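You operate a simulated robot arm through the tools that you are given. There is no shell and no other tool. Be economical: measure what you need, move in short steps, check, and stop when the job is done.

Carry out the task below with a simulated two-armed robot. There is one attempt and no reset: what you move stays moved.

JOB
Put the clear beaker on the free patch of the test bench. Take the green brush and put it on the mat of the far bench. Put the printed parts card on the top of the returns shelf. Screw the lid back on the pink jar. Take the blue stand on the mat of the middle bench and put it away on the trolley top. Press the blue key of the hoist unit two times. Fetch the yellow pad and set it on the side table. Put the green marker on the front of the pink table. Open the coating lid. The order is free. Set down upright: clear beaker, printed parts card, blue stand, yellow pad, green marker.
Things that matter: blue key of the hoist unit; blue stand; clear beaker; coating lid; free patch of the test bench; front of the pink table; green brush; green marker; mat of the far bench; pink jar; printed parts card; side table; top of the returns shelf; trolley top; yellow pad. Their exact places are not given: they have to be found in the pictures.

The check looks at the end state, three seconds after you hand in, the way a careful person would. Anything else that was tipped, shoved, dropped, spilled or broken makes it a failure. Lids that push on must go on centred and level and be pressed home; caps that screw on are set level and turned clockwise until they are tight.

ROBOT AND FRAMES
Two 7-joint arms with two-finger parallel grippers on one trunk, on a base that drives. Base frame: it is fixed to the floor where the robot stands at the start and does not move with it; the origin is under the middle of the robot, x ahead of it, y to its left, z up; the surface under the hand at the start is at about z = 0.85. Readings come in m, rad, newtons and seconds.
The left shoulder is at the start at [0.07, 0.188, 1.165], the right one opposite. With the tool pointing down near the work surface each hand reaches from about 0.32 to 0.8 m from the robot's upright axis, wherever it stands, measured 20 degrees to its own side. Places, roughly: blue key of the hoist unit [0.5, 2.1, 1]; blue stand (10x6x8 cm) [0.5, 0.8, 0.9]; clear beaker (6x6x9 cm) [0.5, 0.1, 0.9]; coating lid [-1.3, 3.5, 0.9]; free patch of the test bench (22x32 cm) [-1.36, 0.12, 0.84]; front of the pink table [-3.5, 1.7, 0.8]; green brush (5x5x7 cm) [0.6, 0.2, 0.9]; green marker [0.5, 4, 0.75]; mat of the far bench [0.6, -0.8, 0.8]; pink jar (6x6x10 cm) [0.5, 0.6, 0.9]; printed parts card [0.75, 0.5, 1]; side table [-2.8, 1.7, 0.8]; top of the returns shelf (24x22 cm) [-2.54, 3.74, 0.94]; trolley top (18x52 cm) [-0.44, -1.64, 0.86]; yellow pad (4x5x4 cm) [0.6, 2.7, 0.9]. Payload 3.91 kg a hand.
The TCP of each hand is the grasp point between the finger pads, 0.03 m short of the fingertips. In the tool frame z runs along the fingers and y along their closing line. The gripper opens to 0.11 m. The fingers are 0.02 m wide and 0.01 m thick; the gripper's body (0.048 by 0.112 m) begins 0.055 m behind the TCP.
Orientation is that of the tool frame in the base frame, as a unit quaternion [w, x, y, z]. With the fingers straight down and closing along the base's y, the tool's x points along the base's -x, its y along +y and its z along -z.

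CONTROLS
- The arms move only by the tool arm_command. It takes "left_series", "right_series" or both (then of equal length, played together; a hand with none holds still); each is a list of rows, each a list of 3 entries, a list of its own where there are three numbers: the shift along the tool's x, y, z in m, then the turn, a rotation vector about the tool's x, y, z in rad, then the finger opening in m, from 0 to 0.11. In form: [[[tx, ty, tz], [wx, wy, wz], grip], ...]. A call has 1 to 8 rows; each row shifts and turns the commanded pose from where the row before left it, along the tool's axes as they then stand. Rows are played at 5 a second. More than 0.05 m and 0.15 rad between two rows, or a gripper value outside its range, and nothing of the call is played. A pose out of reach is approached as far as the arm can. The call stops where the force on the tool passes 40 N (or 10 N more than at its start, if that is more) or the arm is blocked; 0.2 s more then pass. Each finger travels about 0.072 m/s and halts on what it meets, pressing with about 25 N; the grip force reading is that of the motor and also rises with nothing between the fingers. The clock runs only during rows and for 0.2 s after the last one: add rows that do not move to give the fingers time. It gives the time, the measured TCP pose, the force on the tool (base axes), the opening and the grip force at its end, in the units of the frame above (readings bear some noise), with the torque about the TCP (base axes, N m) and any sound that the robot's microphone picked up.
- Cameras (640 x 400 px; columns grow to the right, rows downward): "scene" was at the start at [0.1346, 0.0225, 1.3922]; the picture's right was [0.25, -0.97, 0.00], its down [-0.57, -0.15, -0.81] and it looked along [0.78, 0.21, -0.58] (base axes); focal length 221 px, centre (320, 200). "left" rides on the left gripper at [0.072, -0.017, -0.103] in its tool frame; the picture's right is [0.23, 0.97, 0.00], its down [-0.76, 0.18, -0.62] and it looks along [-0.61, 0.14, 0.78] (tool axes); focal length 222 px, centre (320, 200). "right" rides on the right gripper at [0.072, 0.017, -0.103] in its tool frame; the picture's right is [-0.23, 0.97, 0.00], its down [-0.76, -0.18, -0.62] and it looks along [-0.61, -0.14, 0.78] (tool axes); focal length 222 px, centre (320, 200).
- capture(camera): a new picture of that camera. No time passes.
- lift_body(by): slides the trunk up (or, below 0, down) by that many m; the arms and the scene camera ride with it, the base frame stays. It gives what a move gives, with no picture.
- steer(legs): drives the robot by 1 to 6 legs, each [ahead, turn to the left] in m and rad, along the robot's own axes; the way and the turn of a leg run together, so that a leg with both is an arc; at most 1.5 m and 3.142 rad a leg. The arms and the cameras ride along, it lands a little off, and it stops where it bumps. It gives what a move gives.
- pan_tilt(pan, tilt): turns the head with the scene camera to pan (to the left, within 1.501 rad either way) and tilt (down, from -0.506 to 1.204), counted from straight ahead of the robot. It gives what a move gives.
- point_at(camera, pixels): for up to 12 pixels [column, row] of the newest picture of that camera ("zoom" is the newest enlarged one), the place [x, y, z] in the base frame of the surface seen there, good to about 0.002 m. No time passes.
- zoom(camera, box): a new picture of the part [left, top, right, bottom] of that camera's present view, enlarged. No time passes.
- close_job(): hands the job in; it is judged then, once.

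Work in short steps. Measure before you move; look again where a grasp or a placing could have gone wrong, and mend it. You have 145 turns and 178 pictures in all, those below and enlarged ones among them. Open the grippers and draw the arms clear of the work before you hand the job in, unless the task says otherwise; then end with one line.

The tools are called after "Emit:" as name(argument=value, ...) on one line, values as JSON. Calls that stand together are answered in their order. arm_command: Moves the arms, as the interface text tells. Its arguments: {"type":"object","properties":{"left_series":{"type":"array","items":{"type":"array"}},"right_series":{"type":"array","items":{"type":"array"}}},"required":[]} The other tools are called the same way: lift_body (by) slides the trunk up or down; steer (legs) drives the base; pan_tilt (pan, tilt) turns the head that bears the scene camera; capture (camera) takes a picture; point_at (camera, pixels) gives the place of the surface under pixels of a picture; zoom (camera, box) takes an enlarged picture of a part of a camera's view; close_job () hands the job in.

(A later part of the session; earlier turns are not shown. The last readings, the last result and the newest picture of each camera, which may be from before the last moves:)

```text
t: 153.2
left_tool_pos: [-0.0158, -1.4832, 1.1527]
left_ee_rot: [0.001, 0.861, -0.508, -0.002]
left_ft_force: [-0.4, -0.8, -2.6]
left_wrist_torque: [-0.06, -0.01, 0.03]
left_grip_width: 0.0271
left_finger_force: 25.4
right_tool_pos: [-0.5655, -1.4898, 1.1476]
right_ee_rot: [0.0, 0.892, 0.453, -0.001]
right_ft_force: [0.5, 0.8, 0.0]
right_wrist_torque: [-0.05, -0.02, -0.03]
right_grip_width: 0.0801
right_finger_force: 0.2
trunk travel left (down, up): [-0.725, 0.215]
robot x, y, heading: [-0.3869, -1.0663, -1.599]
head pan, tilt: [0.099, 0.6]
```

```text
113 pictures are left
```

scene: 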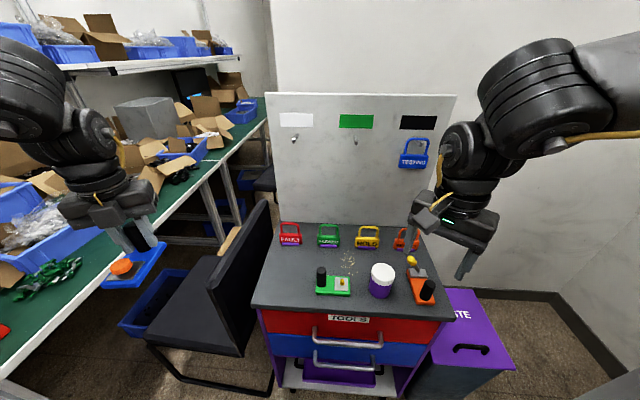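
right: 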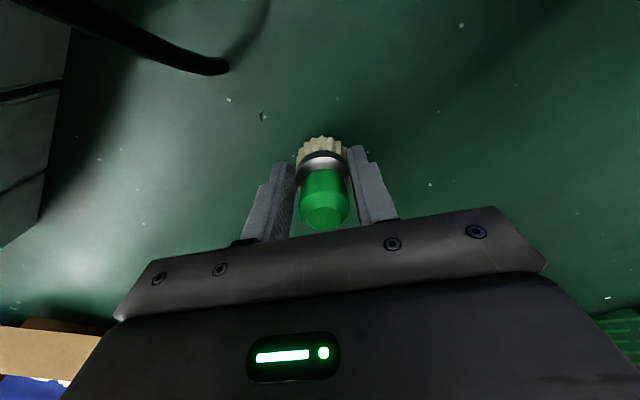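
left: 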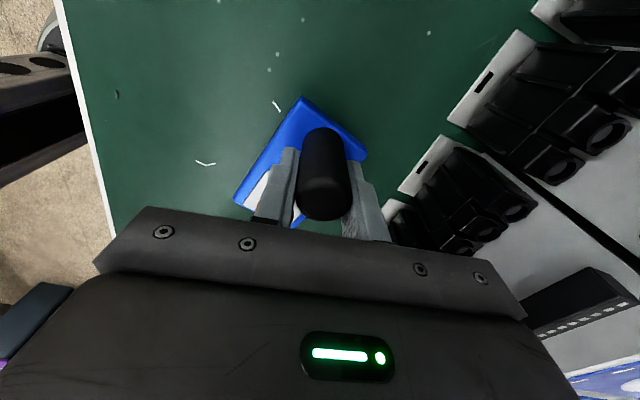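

Move the stand over its place.

Emit:
arm_command(left_series=[[[0.0035, 0.0418, 0], [0, 0, 0], 0.0], [[0.0035, 0.0418, 0], [0, 0, 0], 0.0], [[0.0035, 0.0418, 0], [0, 0, 0], 0.0], [[0.0035, 0.0418, 0], [0, 0, 0], 0.0], [[0.0035, 0.0418, 0], [0, 0, 0], 0.0], [[0.0035, 0.0418, 0], [0, 0, 0], 0.0], [[0.0035, 0.0418, 0], [0, 0, 0], 0.0], [[0, 0, 0], [0, 0, 0], 0.0]])

Emit:
capture(camera="scene")

Emit:
capture(camera="left")

```text
t: 155.0
left_tool_pos: [-0.1502, -1.5683, 1.141]
left_ee_rot: [0.003, 0.861, -0.509, -0.004]
left_ft_force: [0.6, 0.3, -3.1]
left_wrist_torque: [-0.08, 0.03, -0.02]
left_grip_width: 0.0271
left_finger_force: 24.9
left hand out of reach, approached as far as the arm can: row 4, 5, 6, 7
right_tool_pos: [-0.5658, -1.4896, 1.1461]
right_ee_rot: [0.001, 0.893, 0.451, -0.001]
right_ft_force: [0.3, 0.6, 0.9]
right_wrist_torque: [-0.02, 0.0, -0.01]
right_grip_width: 0.08
right_finger_force: 0.1
trunk travel left (down, up): [-0.725, 0.215]
robot x, y, heading: [-0.3879, -1.0704, -1.597]
head pan, tilt: [0.099, 0.6]
```

```text
112 pictures are left
```

scene: 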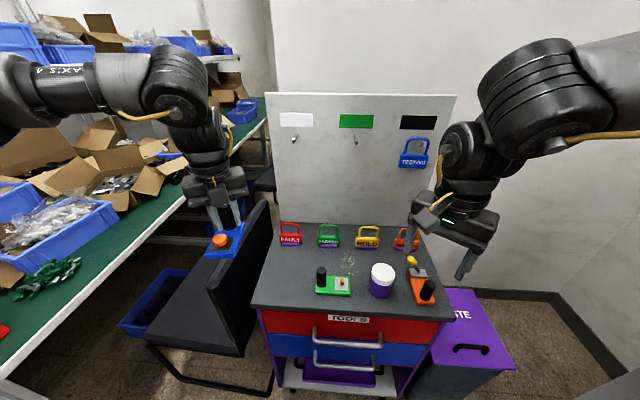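

```text
111 pictures are left
```

left: 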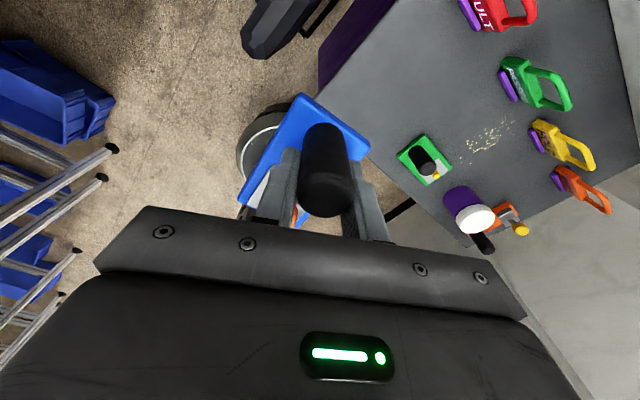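

The left hand won't go inward of ~25° azimuth. Turn the robot right by 0.4 rad so the target lies on its left side, and counter-turn the wrist.

Emit:
steer(legs=[[0, -0.4]])

Emit:
arm_command(left_series=[[[0, 0, 0], [0, 0, -0.14], 0.0], [[0, 0, 0], [0, 0, -0.14], 0.0], [[0, 0, 0], [0, 0, -0.12], 0.0]])

```text
t: 156.6
left_tool_pos: [-0.3661, -1.6215, 1.1395]
left_ee_rot: [0.002, 0.743, -0.67, -0.004]
left_ft_force: [-0.1, -0.2, -3.0]
left_wrist_torque: [-0.08, 0.03, 0.0]
left_grip_width: 0.0271
left_finger_force: 25.2
right_tool_pos: [-0.7156, -1.3866, 1.1444]
right_ee_rot: [0.0, 0.964, 0.265, -0.001]
right_ft_force: [0.4, -0.3, 0.3]
right_wrist_torque: [0.0, 0.02, -0.01]
right_grip_width: 0.0797
right_finger_force: 0.0
trunk travel left (down, up): [-0.725, 0.215]
robot x, y, heading: [-0.3846, -1.0649, -2.001]
head pan, tilt: [0.099, 0.6]
```

```text
t: 157.4
left_tool_pos: [-0.3665, -1.6215, 1.1394]
left_ee_rot: [0.0, 0.861, -0.509, -0.005]
left_ft_force: [-0.2, -0.2, -2.3]
left_wrist_torque: [-0.03, 0.03, 0.02]
left_grip_width: 0.0271
left_finger_force: 25.3
right_tool_pos: [-0.7175, -1.3857, 1.1457]
right_ee_rot: [0.0, 0.964, 0.265, 0.0]
right_ft_force: [-1.0, 0.6, -0.6]
right_wrist_torque: [-0.01, 0.0, -0.01]
right_grip_width: 0.08
right_finger_force: 0.0
trunk travel left (down, up): [-0.725, 0.215]
robot x, y, heading: [-0.3881, -1.0667, -1.998]
head pan, tilt: [0.099, 0.6]
```

Shift over the spot and descend partway.

Emit:
arm_command(left_series=[[[0.0243, -0.0271, 0], [0, 0, 0], 0.0], [[0.0243, -0.0271, 0], [0, 0, 0], 0.0], [[0.0243, -0.0271, 0], [0, 0, 0], 0.0], [[0, 0, 0.04], [0, 0, 0], 0.0], [[0, 0, 0.04], [0, 0, 0], 0.0], [[0, 0, 0.04], [0, 0, 0], 0.0], [[0, 0, 0.04], [0, 0, 0], 0.0], [[0, 0, 0], [0, 0, 0], 0.0]])

Emit:
pan_tilt(pan=0.45, tilt=0.65)

Emit:
capture(camera="scene")

Emit:
capture(camera="left")

```text
t: 159.2
left_tool_pos: [-0.262, -1.644, 0.9797]
left_ee_rot: [0.001, 0.861, -0.508, -0.004]
left_ft_force: [0.0, 0.0, -3.0]
left_wrist_torque: [-0.07, 0.05, 0.03]
left_grip_width: 0.0271
left_finger_force: 24.8
right_tool_pos: [-0.716, -1.3863, 1.1455]
right_ee_rot: [0.001, 0.964, 0.265, -0.001]
right_ft_force: [-0.1, 0.7, 0.1]
right_wrist_torque: [-0.01, 0.02, -0.01]
right_grip_width: 0.0798
right_finger_force: 0.1
trunk travel left (down, up): [-0.725, 0.215]
robot x, y, heading: [-0.3887, -1.0682, -2.001]
head pan, tilt: [0.099, 0.6]
```

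```text
t: 160.0
left_tool_pos: [-0.2617, -1.6444, 0.9815]
left_ee_rot: [0.001, 0.861, -0.509, -0.004]
left_ft_force: [-0.5, -0.4, -2.4]
left_wrist_torque: [-0.06, 0.01, 0.0]
left_grip_width: 0.0272
left_finger_force: 25.1
right_tool_pos: [-0.7172, -1.3862, 1.1458]
right_ee_rot: [0.0, 0.964, 0.264, -0.001]
right_ft_force: [-0.3, 0.1, 0.1]
right_wrist_torque: [0.01, 0.0, 0.01]
right_grip_width: 0.0799
right_finger_force: 0.1
trunk travel left (down, up): [-0.725, 0.215]
robot x, y, heading: [-0.3852, -1.0681, -2.003]
head pan, tilt: [0.45, 0.649]
```

```text
110 pictures are left
```

scene: 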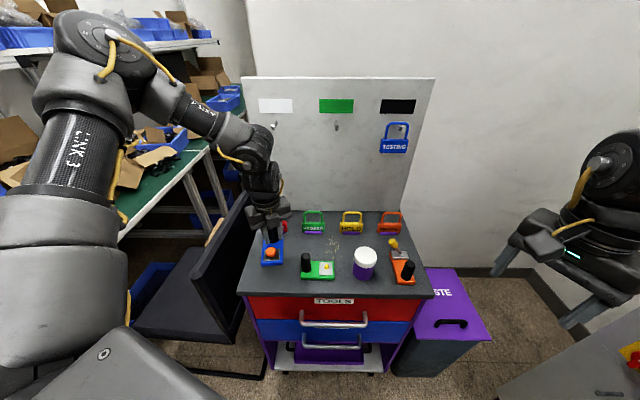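

```text
109 pictures are left
```

left: 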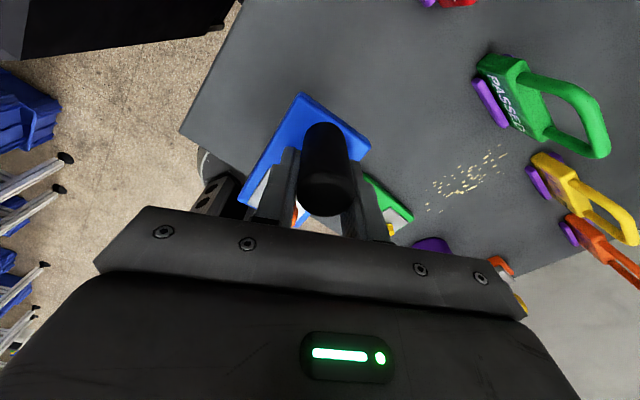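

Good position. Descend to contact.

Emit:
arm_command(left_series=[[[0, 0, 0.03], [0, 0, 0], 0.0], [[0, 0, 0.03], [0, 0, 0], 0.0], [[0, 0, 0.005], [0, 0, 0], 0.0], [[0, 0, 0.003], [0, 0, 0], 0.0], [[0, 0, 0], [0, 0, 0], 0.0]])

Emit:
zoom(camera="scene", box=[220, 190, 350, 290])

```text
t: 161.2
left_tool_pos: [-0.2622, -1.6448, 0.9127]
left_ee_rot: [0.001, 0.861, -0.508, -0.004]
left_ft_force: [0.7, 0.4, 6.1]
left_wrist_torque: [0.58, -0.24, -0.07]
left_grip_width: 0.0266
left_finger_force: 25.4
right_tool_pos: [-0.716, -1.3855, 1.1463]
right_ee_rot: [0.001, 0.964, 0.264, 0.0]
right_ft_force: [0.4, -0.1, 0.0]
right_wrist_torque: [-0.01, -0.01, -0.01]
right_grip_width: 0.0801
right_finger_force: 0.1
trunk travel left (down, up): [-0.725, 0.215]
robot x, y, heading: [-0.3826, -1.0688, -2.004]
head pan, tilt: [0.45, 0.649]
```

```text
4.00 times, centred on (285, 240) of scene
```

zoom: 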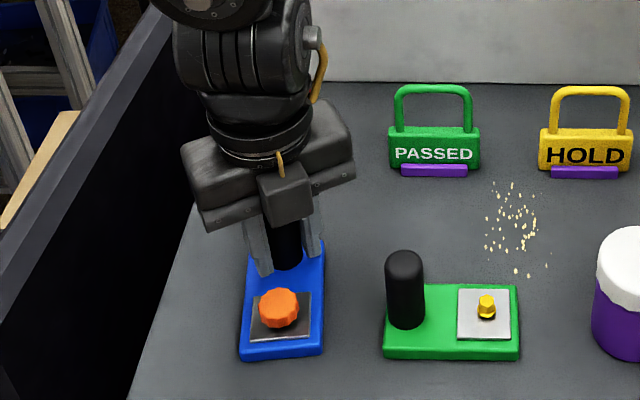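

In contact. Open and rise.

Emit:
arm_command(left_series=[[[0, 0, 0], [0, 0, 0], 0.055], [[0, 0, 0], [0, 0, 0], 0.055], [[0, 0, -0.04], [0, 0, 0], 0.055], [[0, 0, -0.045], [0, 0, 0], 0.055], [[0, 0, -0.045], [0, 0, 0], 0.055], [[0, 0, -0.045], [0, 0, 0], 0.055], [[0, 0, -0.045], [0, 0, 0], 0.055]])

Emit:
zoom(camera="scene", box=[220, 190, 420, 310])

```text
t: 162.8
left_tool_pos: [-0.2599, -1.6444, 1.1347]
left_ee_rot: [0.001, 0.86, -0.51, -0.004]
left_ft_force: [-0.8, 0.5, 0.1]
left_wrist_torque: [-0.01, 0.0, 0.0]
left_grip_width: 0.0551
left_finger_force: 0.2
right_tool_pos: [-0.7156, -1.385, 1.1453]
right_ee_rot: [0.001, 0.964, 0.264, 0.0]
right_ft_force: [0.9, -0.3, 0.4]
right_wrist_torque: [-0.03, -0.02, 0.0]
right_grip_width: 0.08
right_finger_force: 0.0
trunk travel left (down, up): [-0.725, 0.215]
robot x, y, heading: [-0.3888, -1.0722, -2.004]
head pan, tilt: [0.45, 0.649]
```

```text
3.20 times, centred on (320, 250) of scene
```

zoom: 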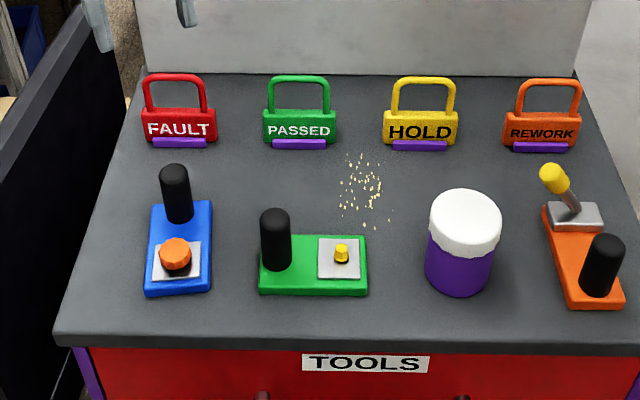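

Stand is placed upright on the trolley. Drive to the middle bench for beaker (right) and card (left).

Emit:
steer(legs=[[0, 2.2], [0, 1.375], [1.25, 0], [0, -1.571], [0.42, 0], [0, -0.2]])

Emit:
pan_tilt(pan=0.2, tilt=0.65)

Emit:
capture(camera="scene")

```text
t: 184.6
left_tool_pos: [0.5802, 0.4749, 1.1319]
left_ee_rot: [0.005, 0.929, 0.37, -0.002]
left_ft_force: [-0.4, 0.0, 0.3]
left_wrist_torque: [0.03, 0.02, 0.02]
left_grip_width: 0.055
left_finger_force: 0.2
right_tool_pos: [0.4428, -0.0311, 1.1455]
right_ee_rot: [0.002, 0.38, 0.925, -0.001]
right_ft_force: [0.2, -0.1, -0.4]
right_wrist_torque: [0.04, 0.04, 0.01]
right_grip_width: 0.0798
right_finger_force: 0.1
trunk travel left (down, up): [-0.725, 0.215]
robot x, y, heading: [0.0524, 0.2107, -0.178]
head pan, tilt: [0.45, 0.649]
```

```text
t: 185.3
left_tool_pos: [0.5786, 0.4761, 1.1331]
left_ee_rot: [0.004, 0.929, 0.37, -0.002]
left_ft_force: [-0.7, -0.4, -0.1]
left_wrist_torque: [0.01, 0.0, 0.03]
left_grip_width: 0.055
left_finger_force: 0.0
right_tool_pos: [0.4436, -0.0318, 1.1454]
right_ee_rot: [0.001, 0.38, 0.925, -0.001]
right_ft_force: [0.0, 0.3, -0.3]
right_wrist_torque: [0.01, -0.01, -0.01]
right_grip_width: 0.0804
right_finger_force: 0.0
trunk travel left (down, up): [-0.725, 0.215]
robot x, y, heading: [0.0522, 0.2083, -0.174]
head pan, tilt: [0.201, 0.649]
```

```text
106 pictures are left
```

scene: 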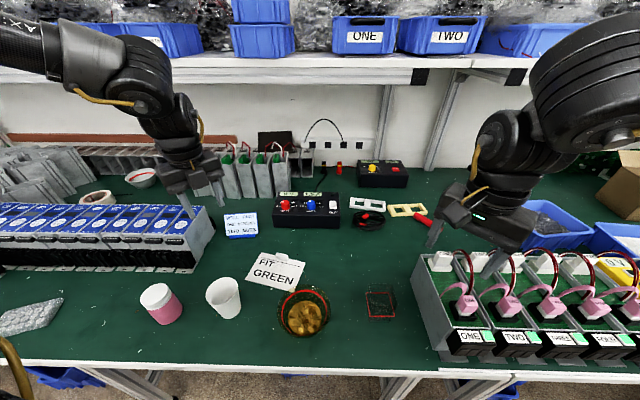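

Now examine the card closely.

Emit:
zoom(camera="scene", box=[205, 195, 275, 250])

Emit:
point_at(camera="zoom", pixels=[[170, 155], [455, 140], [195, 355], [475, 330], [320, 150], [330, 345], [320, 250], [200, 370], [470, 355], [330, 365]])

Emit:
capture(camera="left")

```text
7.27 times, centred on (240, 222) of scene
```

zoom: 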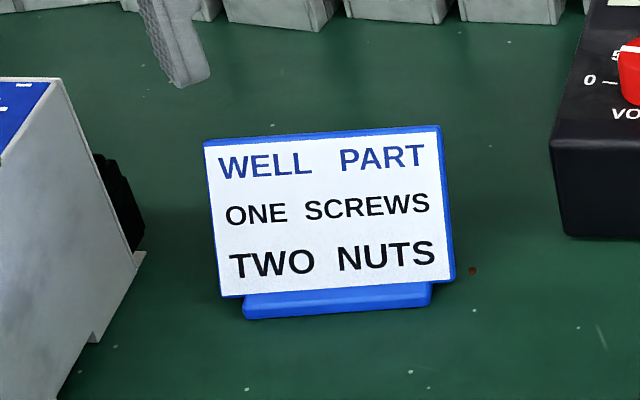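

```text
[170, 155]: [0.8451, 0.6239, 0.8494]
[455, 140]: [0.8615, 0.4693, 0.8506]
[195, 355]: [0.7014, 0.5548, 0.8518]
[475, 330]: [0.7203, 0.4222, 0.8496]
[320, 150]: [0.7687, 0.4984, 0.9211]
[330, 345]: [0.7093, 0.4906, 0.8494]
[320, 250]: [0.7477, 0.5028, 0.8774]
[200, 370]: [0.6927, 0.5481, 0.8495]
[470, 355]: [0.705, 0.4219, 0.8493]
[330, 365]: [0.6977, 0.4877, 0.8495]
```

```text
104 pictures are left
```

left: 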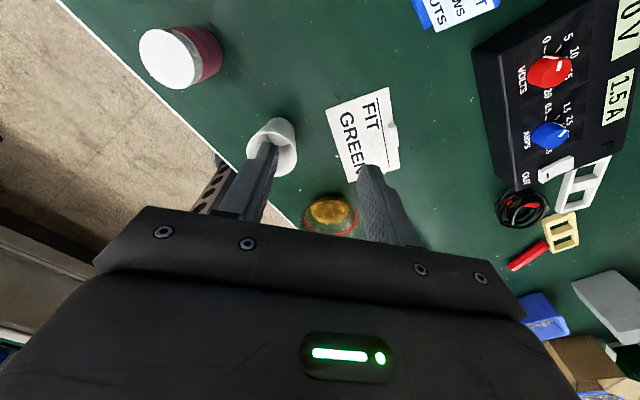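

Emit:
point_at(camera="zoom", pixels=[[225, 170], [425, 155], [235, 280], [440, 268], [212, 150], [446, 180], [260, 308], [420, 298], [320, 130], [215, 220]])

```text
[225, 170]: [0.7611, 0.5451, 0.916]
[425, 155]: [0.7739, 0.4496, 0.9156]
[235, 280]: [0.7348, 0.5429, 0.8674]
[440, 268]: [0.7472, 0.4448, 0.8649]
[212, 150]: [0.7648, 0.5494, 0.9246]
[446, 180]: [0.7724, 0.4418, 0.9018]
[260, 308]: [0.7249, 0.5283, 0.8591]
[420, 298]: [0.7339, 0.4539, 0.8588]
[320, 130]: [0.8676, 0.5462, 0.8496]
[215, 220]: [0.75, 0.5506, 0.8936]
```

The card is 11 cm wide, leaning back ~28°, normal yaw 0.13. I'll grip it across its thickness with the left hand tilted to match. Meanwhile right hand goes above the beaker (fingers along x).

Emit:
arm_command(left_series=[[[0, 0, 0], [0, 0, -0.135], 0.05], [[0, 0, 0], [0, 0, -0.135], 0.05], [[0, 0, 0], [0, 0, -0.135], 0.05], [[0, 0, 0], [0, 0, -0.135], 0.05], [[0, 0, 0], [0, 0, -0.135], 0.05], [[0, 0, 0], [0, 0, -0.135], 0.05], [[0, 0, 0], [0, 0, -0.136], 0.05], [[0, 0, 0], [0, 0, 0], 0.05]], right_series=[[[0, 0, 0], [0, 0, 0.132], 0.085], [[0, 0, 0], [0, 0, 0.132], 0.085], [[0, 0, 0], [0, 0, 0.132], 0.085], [[0, 0, 0], [0, 0, 0.132], 0.085], [[0, 0, 0], [0, 0, 0.132], 0.085], [[0, 0, 0], [0, 0, 0.13], 0.085], [[0.0444, 0.0177, 0], [0, 0, 0], 0.085], [[0.0444, 0.0177, 0], [0, 0, 0], 0.085]])

Emit:
arm_command(left_series=[[[0, 0.04, 0], [0, 0, 0], 0.05], [[0, 0.04, 0], [0, 0, 0], 0.05], [[0, 0.04, 0], [0, 0, 0], 0.05], [[0, 0, 0], [0, 0, 0], 0.05]], right_series=[[[0, 0, 0.045], [0, 0, 0], 0.085], [[0, 0, 0.045], [0, 0, 0], 0.085], [[0, 0, 0.045], [0, 0, 0], 0.085], [[0, 0, 0], [0, 0, 0], 0.085]])

Emit:
capture(camera="right")

Emit:
capture(camera="left")

```text
t: 187.1
left_tool_pos: [0.5802, 0.4791, 1.1311]
left_ee_rot: [0.003, 0.657, 0.754, -0.005]
left_ft_force: [0.3, -0.2, -0.5]
left_wrist_torque: [-0.04, 0.03, -0.02]
left_grip_width: 0.0502
left_finger_force: 0.1
right_tool_pos: [0.4785, 0.0631, 1.1454]
right_ee_rot: [0.0, 0.707, 0.707, -0.002]
right_ft_force: [0.6, 0.5, 0.5]
right_wrist_torque: [-0.03, 0.0, 0.0]
right_grip_width: 0.0849
right_finger_force: 0.0
trunk travel left (down, up): [-0.725, 0.215]
robot x, y, heading: [0.0487, 0.2064, -0.172]
head pan, tilt: [0.201, 0.649]
```

```text
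t: 188.1
left_tool_pos: [0.6977, 0.4918, 1.1335]
left_ee_rot: [0.003, 0.658, 0.753, -0.003]
left_ft_force: [0.1, -0.3, -0.3]
left_wrist_torque: [0.0, -0.03, 0.0]
left_grip_width: 0.0502
left_finger_force: 0.1
right_tool_pos: [0.4761, 0.0592, 1.0129]
right_ee_rot: [0.002, 0.707, 0.707, 0.001]
right_ft_force: [-0.1, 0.3, 0.1]
right_wrist_torque: [-0.04, -0.03, -0.02]
right_grip_width: 0.085
right_finger_force: 0.0
trunk travel left (down, up): [-0.725, 0.215]
robot x, y, heading: [0.0484, 0.206, -0.168]
head pan, tilt: [0.201, 0.649]
```

```text
103 pictures are left
```

right: 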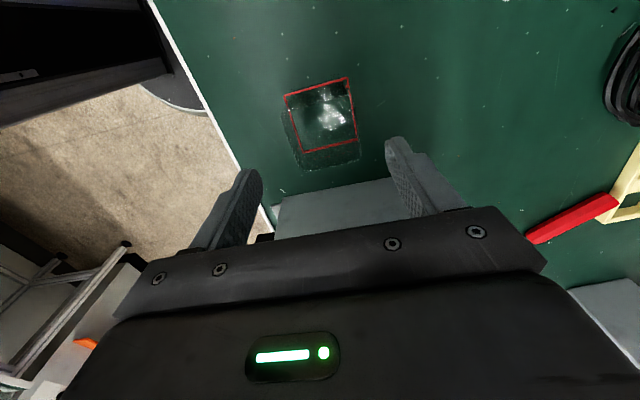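

```text
102 pictures are left
```

left: 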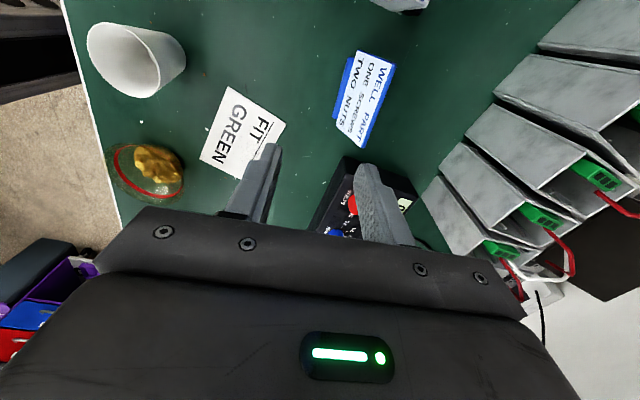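

Check the tray wall clearance and where the card is for the left.

Emit:
point_at(camera="right", pixels=[[300, 205], [380, 185], [286, 97], [350, 80], [357, 138], [303, 152]])

Emit:
point_at(camera="left", pixels=[[374, 58], [395, 68], [358, 52], [363, 146], [340, 95], [380, 105], [460, 190], [510, 95]])

```text
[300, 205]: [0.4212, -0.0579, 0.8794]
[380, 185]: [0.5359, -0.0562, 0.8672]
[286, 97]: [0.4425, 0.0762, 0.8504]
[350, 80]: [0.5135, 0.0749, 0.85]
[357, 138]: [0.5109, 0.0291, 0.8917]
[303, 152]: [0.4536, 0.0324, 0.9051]
```

```text
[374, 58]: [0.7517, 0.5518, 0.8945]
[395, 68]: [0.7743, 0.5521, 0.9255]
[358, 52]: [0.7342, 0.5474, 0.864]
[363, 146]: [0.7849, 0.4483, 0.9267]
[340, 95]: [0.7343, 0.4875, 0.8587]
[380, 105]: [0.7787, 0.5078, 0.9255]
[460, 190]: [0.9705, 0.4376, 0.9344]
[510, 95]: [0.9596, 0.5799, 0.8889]
```

Right: descend onto the beaker and close. Left: tilt by 0.488 and begin approaching the card.

Emit:
arm_command(left_series=[[[0, 0, 0], [0.122, 0, 0], 0.05], [[0, 0, 0], [0.122, 0, 0], 0.05], [[0, 0, 0], [0.122, 0, 0], 0.05], [[0, 0, 0], [0.122, 0, 0], 0.05], [[-0.0006, 0.0332, 0.0208], [0, 0, 0], 0.05], [[-0.0006, 0.0332, 0.0208], [0, 0, 0], 0.05], [[-0.0006, 0.0332, 0.0208], [0, 0, 0], 0.05], [[0, 0, 0], [0, 0, 0], 0.05]], right_series=[[[0, 0, 0.0375], [0, 0, 0], 0.085], [[0, 0, 0.0375], [0, 0, 0], 0.085], [[0, 0, 0.0375], [0, 0, 0], 0.085], [[0, 0, 0], [0, 0, 0], 0.085], [[0, 0, 0], [0, 0, 0], 0.05], [[0, 0, 0], [0, 0, 0], 0.05], [[0, 0, 0], [0, 0, 0], 0.05], [[0, 0, 0], [0, 0, 0], 0.05]])

Emit:
capture(camera="right")

Emit:
capture(camera="scene")

```text
t: 189.9
left_tool_pos: [0.6126, 0.5292, 0.98]
left_ee_rot: [-0.155, 0.64, 0.73, -0.185]
left_ft_force: [-0.9, 0.3, 0.8]
left_wrist_torque: [0.01, -0.02, -0.04]
left_grip_width: 0.0503
left_finger_force: 0.2
left hand out of reach, approached as far as the arm can: row 1, 2, 3, 4, 5, 6, 7
right_tool_pos: [0.4762, 0.0563, 0.8978]
right_ee_rot: [0.001, 0.706, 0.708, 0.001]
right_ft_force: [0.9, 0.8, 2.4]
right_wrist_torque: [0.01, 0.08, -0.04]
right_grip_width: 0.0594
right_finger_force: 24.7
trunk travel left (down, up): [-0.725, 0.215]
robot x, y, heading: [0.0498, 0.2126, -0.174]
head pan, tilt: [0.201, 0.649]
```

```text
101 pictures are left
```

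right: 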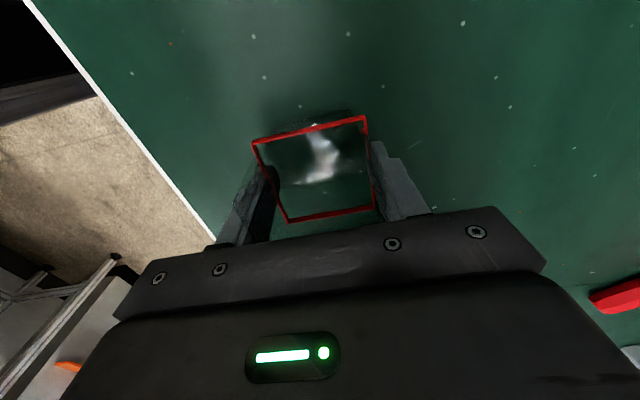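

```text
100 pictures are left
```

scene: 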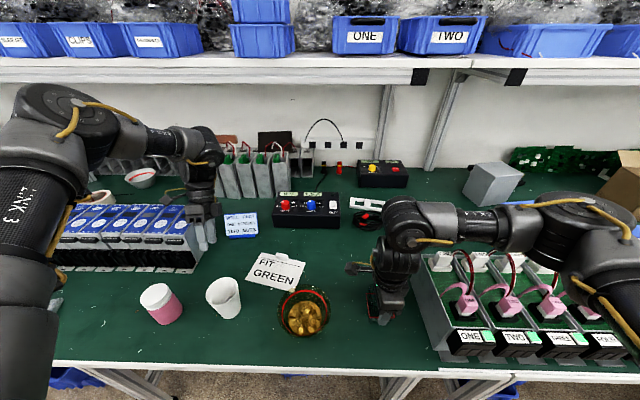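

Beaker is gripped; the tilted pose is out of reach for the left. Untilt left, and lift the beaker.

Emit:
arm_command(left_series=[[[0, 0, -0.02], [-0.122, 0, 0], 0.05], [[0, 0, -0.03], [-0.122, 0, 0], 0.05], [[0, 0, -0.03], [-0.122, 0, 0], 0.05], [[0, 0, -0.03], [-0.122, 0, 0], 0.05], [[0, 0, -0.02], [0, 0, 0], 0.05], [[0, 0, 0], [0, 0, 0], 0.05]], right_series=[[[0, 0, -0.01], [0, 0, 0], 0.05], [[0, 0, -0.03], [0, 0, 0], 0.05], [[0, 0, -0.03], [0, 0, 0], 0.05], [[0, 0, -0.03], [0, 0, 0], 0.05], [[0, 0, -0.03], [0, 0, 0], 0.05], [[0, 0, -0.03], [0, 0, 0], 0.05]])

Emit:
capture(camera="scene")

Emit:
capture(camera="right")

```text
t: 191.3
left_tool_pos: [0.6429, 0.5351, 1.1058]
left_ee_rot: [0.003, 0.658, 0.753, -0.003]
left_ft_force: [-1.0, -0.2, 0.5]
left_wrist_torque: [-0.02, 0.0, -0.03]
left_grip_width: 0.0502
left_finger_force: 0.0
right_tool_pos: [0.4782, 0.0589, 1.0589]
right_ee_rot: [0.001, 0.706, 0.708, 0.0]
right_ft_force: [1.0, 1.4, 0.7]
right_wrist_torque: [-0.01, -0.03, -0.03]
right_grip_width: 0.0596
right_finger_force: 25.1
trunk travel left (down, up): [-0.725, 0.215]
robot x, y, heading: [0.0526, 0.209, -0.172]
head pan, tilt: [0.201, 0.649]
```

```text
99 pictures are left
```

scene: 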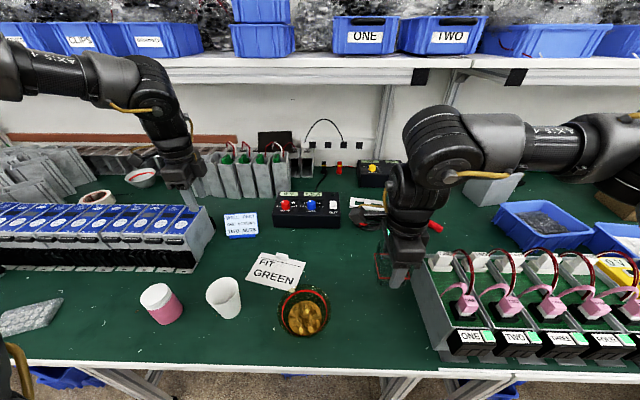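

```text
98 pictures are left
```

right: 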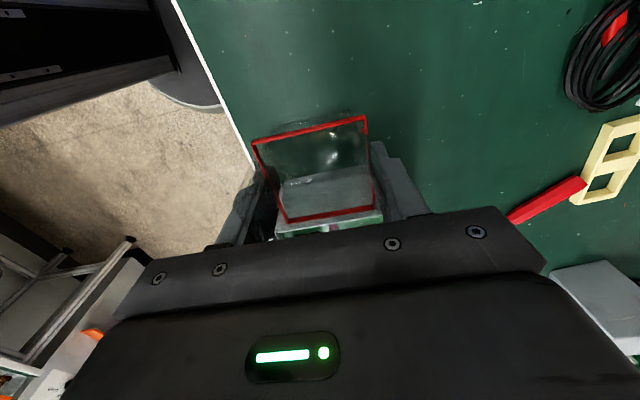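

Move the robot to (0.05, 0.45) with heading −0.5 so the tilted card grasp comes into reach; first raise the beaker a bit.

Emit:
arm_command(right_series=[[[0, 0, -0.03], [0, 0, 0], 0.05], [[0, 0, -0.03], [0, 0, 0], 0.05]])

Emit:
steer(legs=[[0, 1.743], [0.24, 0], [0, -2.07]])

Emit:
pan_tilt(pan=0.4, tilt=0.65)

Emit:
capture(camera="scene")

```text
t: 191.9
left_tool_pos: [0.642, 0.5351, 1.1046]
left_ee_rot: [0.003, 0.658, 0.753, -0.004]
left_ft_force: [0.7, 0.7, -0.3]
left_wrist_torque: [-0.08, -0.05, 0.01]
left_grip_width: 0.0502
left_finger_force: 0.1
right_tool_pos: [0.4763, 0.0581, 1.119]
right_ee_rot: [0.001, 0.707, 0.707, 0.0]
right_ft_force: [0.9, 0.2, -0.4]
right_wrist_torque: [-0.04, -0.02, 0.0]
right_grip_width: 0.0593
right_finger_force: 25.5
trunk travel left (down, up): [-0.725, 0.215]
robot x, y, heading: [0.05, 0.206, -0.171]
head pan, tilt: [0.201, 0.649]
```

```text
t: 202.9
left_tool_pos: [0.7191, 0.5549, 1.1045]
left_ee_rot: [0.002, 0.776, 0.63, -0.005]
left_ft_force: [0.0, -0.4, -0.7]
left_wrist_torque: [-0.02, -0.02, 0.03]
left_grip_width: 0.0504
left_finger_force: 0.1
right_tool_pos: [0.4024, 0.1619, 1.1179]
right_ee_rot: [0.001, 0.817, 0.576, 0.0]
right_ft_force: [-1.6, 0.2, -0.9]
right_wrist_torque: [-0.01, -0.01, 0.01]
right_grip_width: 0.0594
right_finger_force: 25.1
trunk travel left (down, up): [-0.725, 0.215]
robot x, y, heading: [0.0529, 0.4479, -0.517]
head pan, tilt: [0.201, 0.649]
```

```text
t: 203.6
left_tool_pos: [0.7199, 0.5544, 1.1047]
left_ee_rot: [0.002, 0.777, 0.629, -0.004]
left_ft_force: [0.8, -0.3, 0.1]
left_wrist_torque: [0.01, 0.04, -0.02]
left_grip_width: 0.0502
left_finger_force: 0.1
right_tool_pos: [0.4023, 0.1628, 1.1181]
right_ee_rot: [0.001, 0.817, 0.576, -0.001]
right_ft_force: [-0.9, -0.1, -1.0]
right_wrist_torque: [0.0, 0.0, -0.01]
right_grip_width: 0.0593
right_finger_force: 25.4
trunk travel left (down, up): [-0.725, 0.215]
robot x, y, heading: [0.0552, 0.445, -0.516]
head pan, tilt: [0.4, 0.649]
```

```text
97 pictures are left
```

scene: 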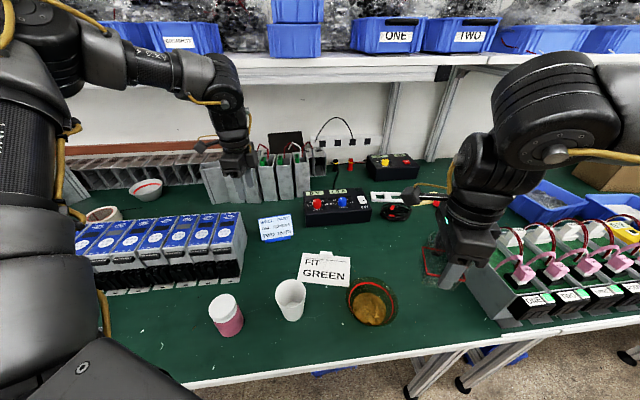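

Turn the left wrist to 1.437, tilt, and check the pose.

Emit:
arm_command(left_series=[[[0, 0, 0], [0, 0, -0.115], 0.05], [[0, 0, 0], [0, 0, -0.114], 0.05], [[0, 0, 0], [0, 0, -0.114], 0.05], [[0, 0, 0], [0.122, 0, 0], 0.05], [[0, 0, 0], [0.122, 0, 0], 0.05], [[0, 0, 0], [0.122, 0, 0], 0.05], [[0, 0, 0], [0.122, 0, 0], 0.05], [[0, 0, 0], [0, 0, 0], 0.05]])

Emit:
arm_command(left_series=[[[-0.0155, 0.0314, 0.0231], [0, 0, 0], 0.05], [[-0.0155, 0.0314, 0.0231], [0, 0, 0], 0.05], [[0, 0, 0], [0, 0, 0], 0.05]])

Emit:
capture(camera="left")

```text
t: 205.4
left_tool_pos: [0.6961, 0.5617, 1.0952]
left_ee_rot: [-0.157, 0.639, 0.73, -0.185]
left_ft_force: [0.4, 0.4, 0.3]
left_wrist_torque: [-0.02, -0.03, 0.04]
left_grip_width: 0.05
left_finger_force: 0.0
left hand out of reach, approached as far as the arm can: row 7
right_tool_pos: [0.4009, 0.1614, 1.1187]
right_ee_rot: [0.002, 0.817, 0.576, 0.001]
right_ft_force: [0.8, 0.6, 0.6]
right_wrist_torque: [-0.01, 0.0, 0.02]
right_grip_width: 0.0597
right_finger_force: 25.0
trunk travel left (down, up): [-0.725, 0.215]
robot x, y, heading: [0.0508, 0.4479, -0.52]
head pan, tilt: [0.4, 0.649]
```

```text
t: 206.2
left_tool_pos: [0.7155, 0.547, 1.0235]
left_ee_rot: [-0.157, 0.639, 0.73, -0.187]
left_ft_force: [-0.8, -0.2, 0.7]
left_wrist_torque: [-0.04, -0.01, -0.01]
left_grip_width: 0.0503
left_finger_force: 0.1
left hand out of reach, approached as far as the arm can: row 1, 2
right_tool_pos: [0.4017, 0.1617, 1.118]
right_ee_rot: [0.0, 0.817, 0.576, 0.0]
right_ft_force: [-0.5, -0.5, -0.1]
right_wrist_torque: [-0.05, -0.03, 0.0]
right_grip_width: 0.0596
right_finger_force: 25.3
trunk travel left (down, up): [-0.725, 0.215]
robot x, y, heading: [0.0463, 0.4449, -0.515]
head pan, tilt: [0.4, 0.649]
```

```text
96 pictures are left
```

left: 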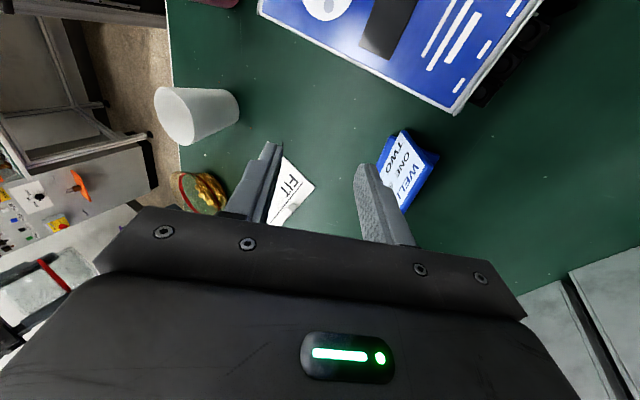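

Too far for the full tilt; reduce the tilt to 0.25 rad, and approach.

Emit:
arm_command(left_series=[[[0, 0, 0], [-0.119, 0, 0], 0.05], [[0, 0, 0], [-0.119, 0, 0], 0.05], [[-0.0181, 0.0253, 0.0102], [0, 0, 0], 0.05], [[-0.0181, 0.0253, 0.0102], [0, 0, 0], 0.05], [[-0.0181, 0.0253, 0.0102], [0, 0, 0], 0.05], [[0, 0, 0], [0, 0, 0], 0.05]])

Emit:
capture(camera="left")

Emit:
zoom(camera="scene", box=[200, 120, 320, 260])

```text
t: 207.6
left_tool_pos: [0.7558, 0.5244, 0.9809]
left_ee_rot: [-0.08, 0.653, 0.747, -0.098]
left_ft_force: [0.2, -0.3, 0.3]
left_wrist_torque: [0.0, -0.02, -0.03]
left_grip_width: 0.05
left_finger_force: 0.1
left hand out of reach, approached as far as the arm can: row 4, 5
right_tool_pos: [0.4039, 0.1612, 1.1177]
right_ee_rot: [0.0, 0.817, 0.577, 0.0]
right_ft_force: [-0.8, 0.0, -0.8]
right_wrist_torque: [-0.01, 0.0, 0.01]
right_grip_width: 0.0595
right_finger_force: 25.4
trunk travel left (down, up): [-0.725, 0.215]
robot x, y, heading: [0.049, 0.4471, -0.519]
head pan, tilt: [0.4, 0.649]
```

```text
95 pictures are left
```

left: 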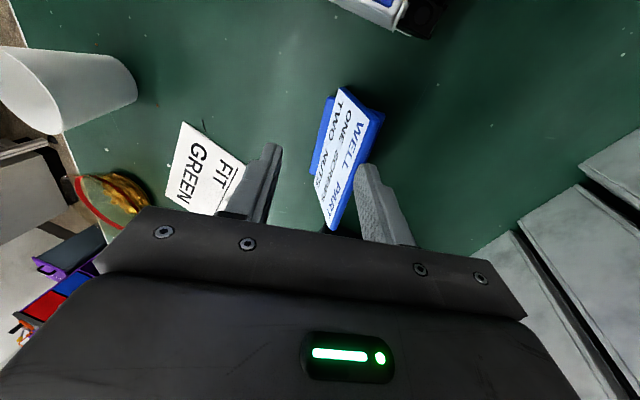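

```text
2.86 times, centred on (260, 190) of scene
```

zoom: 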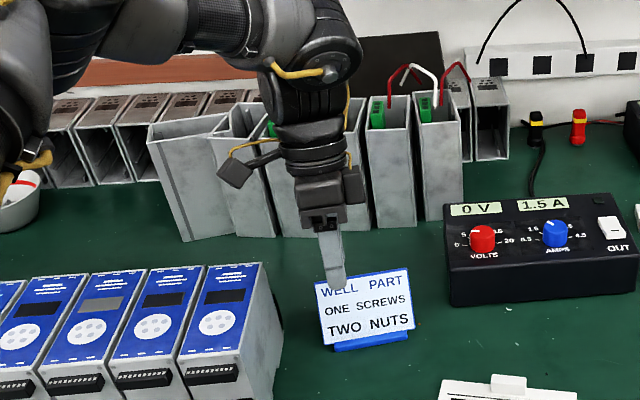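

Slightly short still. Raise, turn the robot another 0.3 rad right (brings the left shoulder nearer), and re-approach.

Emit:
arm_command(left_series=[[[0, 0, -0.04], [0, 0, 0], 0.05], [[0, 0, -0.04], [0, 0, 0], 0.05], [[0, -0.04, 0], [0, 0, 0], 0.05]])

Emit:
steer(legs=[[0, -0.3]])

Emit:
arm_command(left_series=[[[0, 0, 0], [-0.125, 0, 0], 0.05], [[0, 0, 0], [-0.125, 0, 0], 0.05], [[0, 0, 0], [0, 0, -0.1], 0.05], [[0, 0, 0], [0, 0, -0.1], 0.05], [[0, 0, 0], [0, 0, -0.1], 0.05], [[0, 0, 0], [0.125, 0, 0], 0.05], [[0, 0, 0], [0.125, 0, 0], 0.05], [[0, 0, 0], [0, 0, 0], 0.05]])

```text
t: 208.4
left_tool_pos: [0.7195, 0.5317, 1.0676]
left_ee_rot: [-0.081, 0.654, 0.746, -0.098]
left_ft_force: [-0.4, 0.7, -0.2]
left_wrist_torque: [-0.05, -0.01, -0.04]
left_grip_width: 0.0503
left_finger_force: 0.0
left hand out of reach, approached as far as the arm can: row 1, 2
right_tool_pos: [0.4003, 0.1634, 1.1195]
right_ee_rot: [0.002, 0.818, 0.576, 0.0]
right_ft_force: [-0.8, -0.3, 0.1]
right_wrist_torque: [-0.05, 0.0, 0.01]
right_grip_width: 0.0596
right_finger_force: 25.4
trunk travel left (down, up): [-0.725, 0.215]
robot x, y, heading: [0.0491, 0.447, -0.518]
head pan, tilt: [0.4, 0.649]
```

```text
t: 209.8
left_tool_pos: [0.7178, 0.3277, 1.0646]
left_ee_rot: [-0.095, 0.759, 0.639, -0.084]
left_ft_force: [-0.1, 1.4, 1.0]
left_wrist_torque: [0.03, 0.01, 0.03]
left_grip_width: 0.05
left_finger_force: 0.0
right_tool_pos: [0.3045, 0.071, 1.1173]
right_ee_rot: [0.002, 0.895, 0.447, 0.0]
right_ft_force: [1.0, 0.1, 0.1]
right_wrist_torque: [0.03, -0.01, 0.0]
right_grip_width: 0.0596
right_finger_force: 24.2
trunk travel left (down, up): [-0.725, 0.215]
robot x, y, heading: [0.0508, 0.4445, -0.825]
head pan, tilt: [0.4, 0.649]
```

```text
t: 211.6
left_tool_pos: [0.7171, 0.3277, 1.0655]
left_ee_rot: [-0.082, 0.654, 0.745, -0.098]
left_ft_force: [-0.3, -0.3, 0.0]
left_wrist_torque: [0.0, -0.01, 0.03]
left_grip_width: 0.0502
left_finger_force: 0.0
right_tool_pos: [0.3013, 0.0706, 1.1181]
right_ee_rot: [0.0, 0.895, 0.447, 0.0]
right_ft_force: [0.5, 0.4, 0.3]
right_wrist_torque: [0.0, -0.01, 0.0]
right_grip_width: 0.0595
right_finger_force: 24.8
trunk travel left (down, up): [-0.725, 0.215]
robot x, y, heading: [0.0517, 0.4439, -0.817]
head pan, tilt: [0.4, 0.649]
```

Re-approach toward the card.

Emit:
arm_command(left_series=[[[0.0327, 0.0225, 0.0129], [0, 0, 0], 0.05], [[0.0327, 0.0225, 0.0129], [0, 0, 0], 0.05], [[0.0327, 0.0225, 0.0129], [0, 0, 0], 0.05], [[0.0327, 0.0225, 0.0129], [0, 0, 0], 0.05], [[0.0327, 0.0225, 0.0129], [0, 0, 0], 0.05], [[0, 0, 0], [0, 0, 0], 0.05]])

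Emit:
capture(camera="left")

```text
t: 213.0
left_tool_pos: [0.7863, 0.5023, 0.9742]
left_ee_rot: [-0.082, 0.654, 0.745, -0.097]
left_ft_force: [-0.1, 0.2, 0.6]
left_wrist_torque: [0.02, -0.02, 0.0]
left_grip_width: 0.05
left_finger_force: 0.1
right_tool_pos: [0.3017, 0.0699, 1.117]
right_ee_rot: [0.001, 0.895, 0.447, 0.0]
right_ft_force: [0.5, -0.1, -0.1]
right_wrist_torque: [0.0, -0.01, 0.02]
right_grip_width: 0.0596
right_finger_force: 24.4
trunk travel left (down, up): [-0.725, 0.215]
robot x, y, heading: [0.0528, 0.4476, -0.817]
head pan, tilt: [0.4, 0.649]
```

```text
93 pictures are left
```

left: 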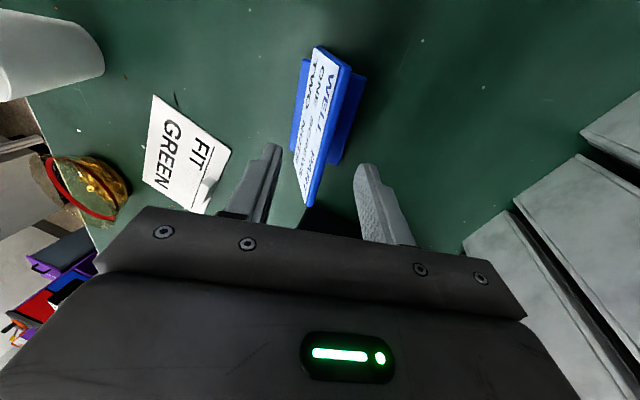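

The card lies between the fingers. Add the remaining tilt (0.238) now that reach is better.

Emit:
arm_command(left_series=[[[0, 0, 0], [0.119, 0, 0], 0.05], [[0, 0, 0], [0.119, 0, 0], 0.05], [[0, 0, 0], [0, 0, 0], 0.05]])

Emit:
capture(camera="left")

Emit:
point_at(camera="left", pixels=[[335, 55], [325, 50], [312, 195], [345, 75], [320, 100], [330, 100]])

```text
t: 213.8
left_tool_pos: [0.7878, 0.5031, 0.974]
left_ee_rot: [-0.16, 0.639, 0.729, -0.186]
left_ft_force: [0.5, -0.1, -1.0]
left_wrist_torque: [0.01, 0.02, 0.03]
left_grip_width: 0.05
left_finger_force: 0.0
right_tool_pos: [0.302, 0.0711, 1.1184]
right_ee_rot: [0.002, 0.894, 0.447, 0.0]
right_ft_force: [0.1, 0.8, -0.4]
right_wrist_torque: [0.0, 0.0, 0.01]
right_grip_width: 0.0595
right_finger_force: 24.8
trunk travel left (down, up): [-0.725, 0.215]
robot x, y, heading: [0.0504, 0.445, -0.82]
head pan, tilt: [0.4, 0.649]
```

```text
92 pictures are left
```

left: 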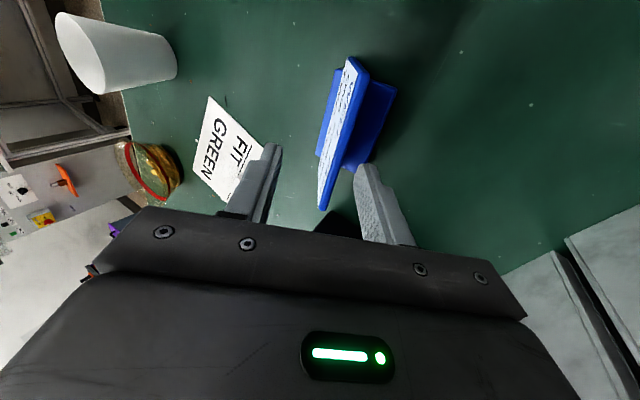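

```text
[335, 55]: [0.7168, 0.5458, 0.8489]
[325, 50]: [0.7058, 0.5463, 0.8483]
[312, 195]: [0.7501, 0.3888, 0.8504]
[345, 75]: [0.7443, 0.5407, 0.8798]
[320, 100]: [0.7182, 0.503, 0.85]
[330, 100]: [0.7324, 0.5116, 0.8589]
```

Aligned with the plate. Shift 11 mm along the closing axis, advance 38 mm along the fingers, then close.

Emit:
arm_command(left_series=[[[0, 0.0115, 0.0], [0, 0, 0], 0.05], [[0, 0, 0.013], [0, 0, 0], 0.05], [[0, 0, 0.013], [0, 0, 0], 0.05], [[0, 0, 0.012], [0, 0, 0], 0.05], [[0, 0, 0], [0, 0, 0], 0.05]])

Emit:
capture(camera="left")

Emit:
zoom(camera="scene", box=[270, 120, 420, 260])

```text
t: 215.0
left_tool_pos: [0.7801, 0.5003, 0.9357]
left_ee_rot: [-0.159, 0.64, 0.728, -0.186]
left_ft_force: [-0.4, -0.5, -0.3]
left_wrist_torque: [0.02, 0.02, 0.02]
left_grip_width: 0.0503
left_finger_force: 0.0
right_tool_pos: [0.3029, 0.0713, 1.1178]
right_ee_rot: [0.002, 0.895, 0.447, -0.001]
right_ft_force: [1.0, -0.2, -0.6]
right_wrist_torque: [0.01, 0.01, 0.01]
right_grip_width: 0.0596
right_finger_force: 24.7
trunk travel left (down, up): [-0.725, 0.215]
robot x, y, heading: [0.0432, 0.4497, -0.823]
head pan, tilt: [0.4, 0.649]
```

```text
91 pictures are left
```

left: 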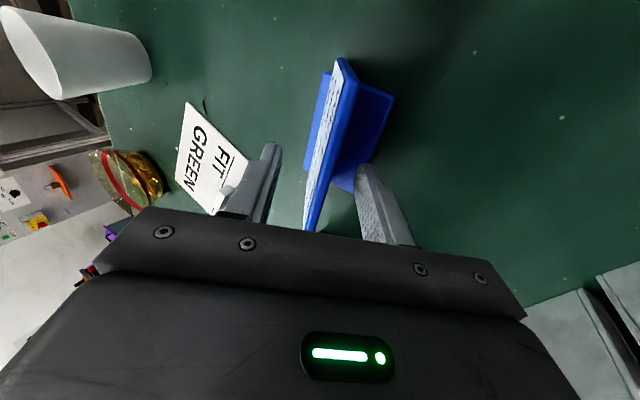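

```text
2.86 times, centred on (345, 190) of scene
```

zoom: 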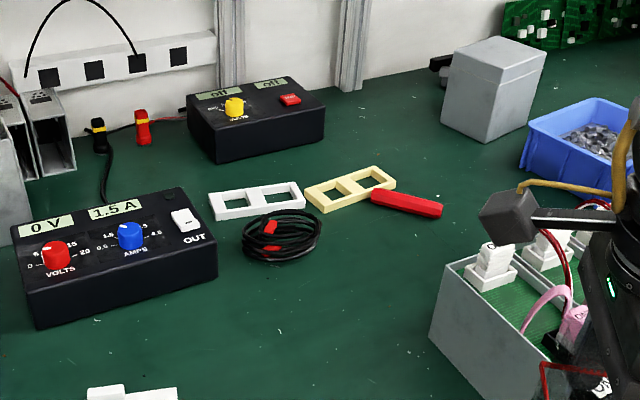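

Plate is between the pads. Close, then check width.

Emit:
arm_command(left_series=[[[0, 0, 0], [0, 0, 0], 0.0], [[0, 0, 0], [0, 0, 0], 0.0], [[0, 0, 0], [0, 0, 0], 0.0], [[0, 0, 0], [0, 0, 0], 0.0]])

Emit:
capture(camera="left")

```text
t: 216.0
left_tool_pos: [0.7796, 0.5001, 0.9362]
left_ee_rot: [-0.159, 0.639, 0.729, -0.186]
left_ft_force: [-0.1, 0.2, 0.1]
left_wrist_torque: [-0.01, -0.04, 0.02]
left_grip_width: 0.007
left_finger_force: 25.0
right_tool_pos: [0.3026, 0.0711, 1.1182]
right_ee_rot: [0.001, 0.895, 0.447, 0.0]
right_ft_force: [0.6, -0.2, -1.5]
right_wrist_torque: [-0.01, -0.01, -0.02]
right_grip_width: 0.0595
right_finger_force: 25.5
trunk travel left (down, up): [-0.725, 0.215]
robot x, y, heading: [0.0483, 0.4394, -0.821]
head pan, tilt: [0.4, 0.649]
```

```text
89 pictures are left
```

left: 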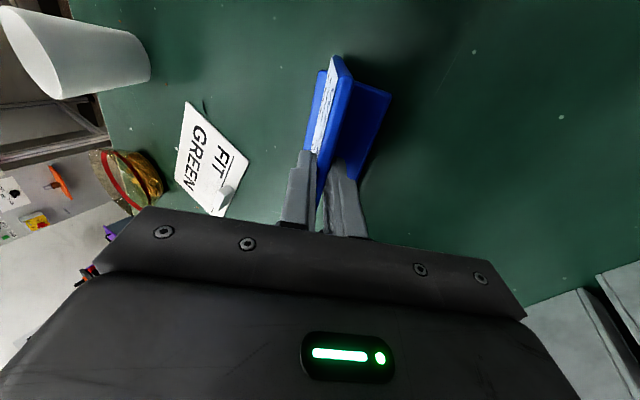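

Card held (7 mm). Lift straight up, then retract.

Emit:
arm_command(left_series=[[[0, -0.0094, -0.0177], [0, 0, 0], 0.0], [[0, -0.0188, -0.0353], [0, 0, 0], 0.0], [[0, -0.0188, -0.0353], [0, 0, 0], 0.0], [[0, -0.0188, -0.0353], [0, 0, 0], 0.0], [[0.005, -0.035, 0.0186], [0, 0, 0], 0.0], [[0.005, -0.035, 0.0186], [0, 0, 0], 0.0], [[0.005, -0.035, 0.0186], [0, 0, 0], 0.0], [[0.005, -0.035, 0.0186], [0, 0, 0], 0.0]])

Emit:
capture(camera="left")

Emit:
capture(camera="scene")

```text
t: 217.8
left_tool_pos: [0.6181, 0.5022, 1.076]
left_ee_rot: [-0.159, 0.64, 0.729, -0.186]
left_ft_force: [-0.7, 0.5, -0.8]
left_wrist_torque: [0.0, -0.03, 0.02]
left_grip_width: 0.0071
left_finger_force: 25.0
right_tool_pos: [0.3017, 0.0717, 1.119]
right_ee_rot: [0.002, 0.894, 0.447, 0.0]
right_ft_force: [0.4, 0.0, -0.4]
right_wrist_torque: [0.0, -0.04, 0.01]
right_grip_width: 0.0594
right_finger_force: 24.7
trunk travel left (down, up): [-0.725, 0.215]
robot x, y, heading: [0.0541, 0.4462, -0.817]
head pan, tilt: [0.4, 0.649]
```

```text
88 pictures are left
```

left: 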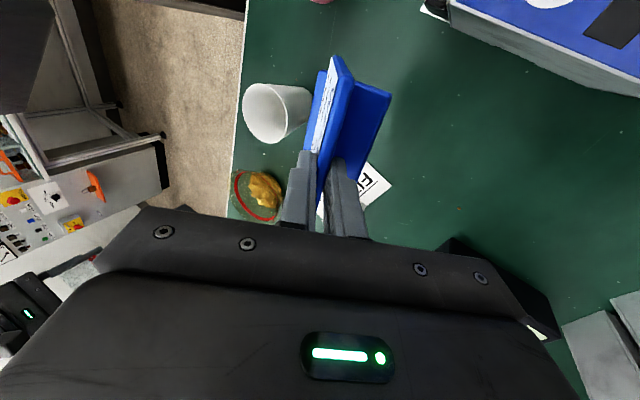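

```text
87 pictures are left
```

scene: 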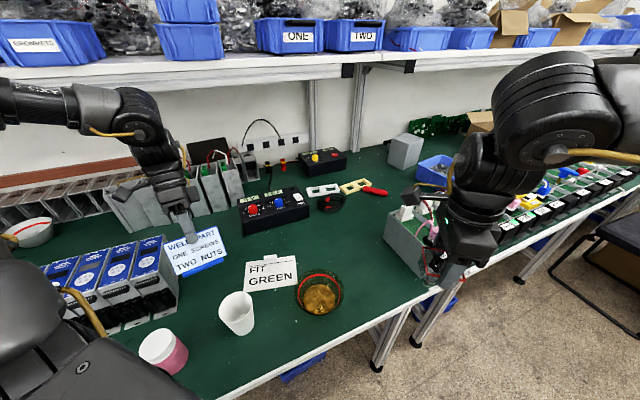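

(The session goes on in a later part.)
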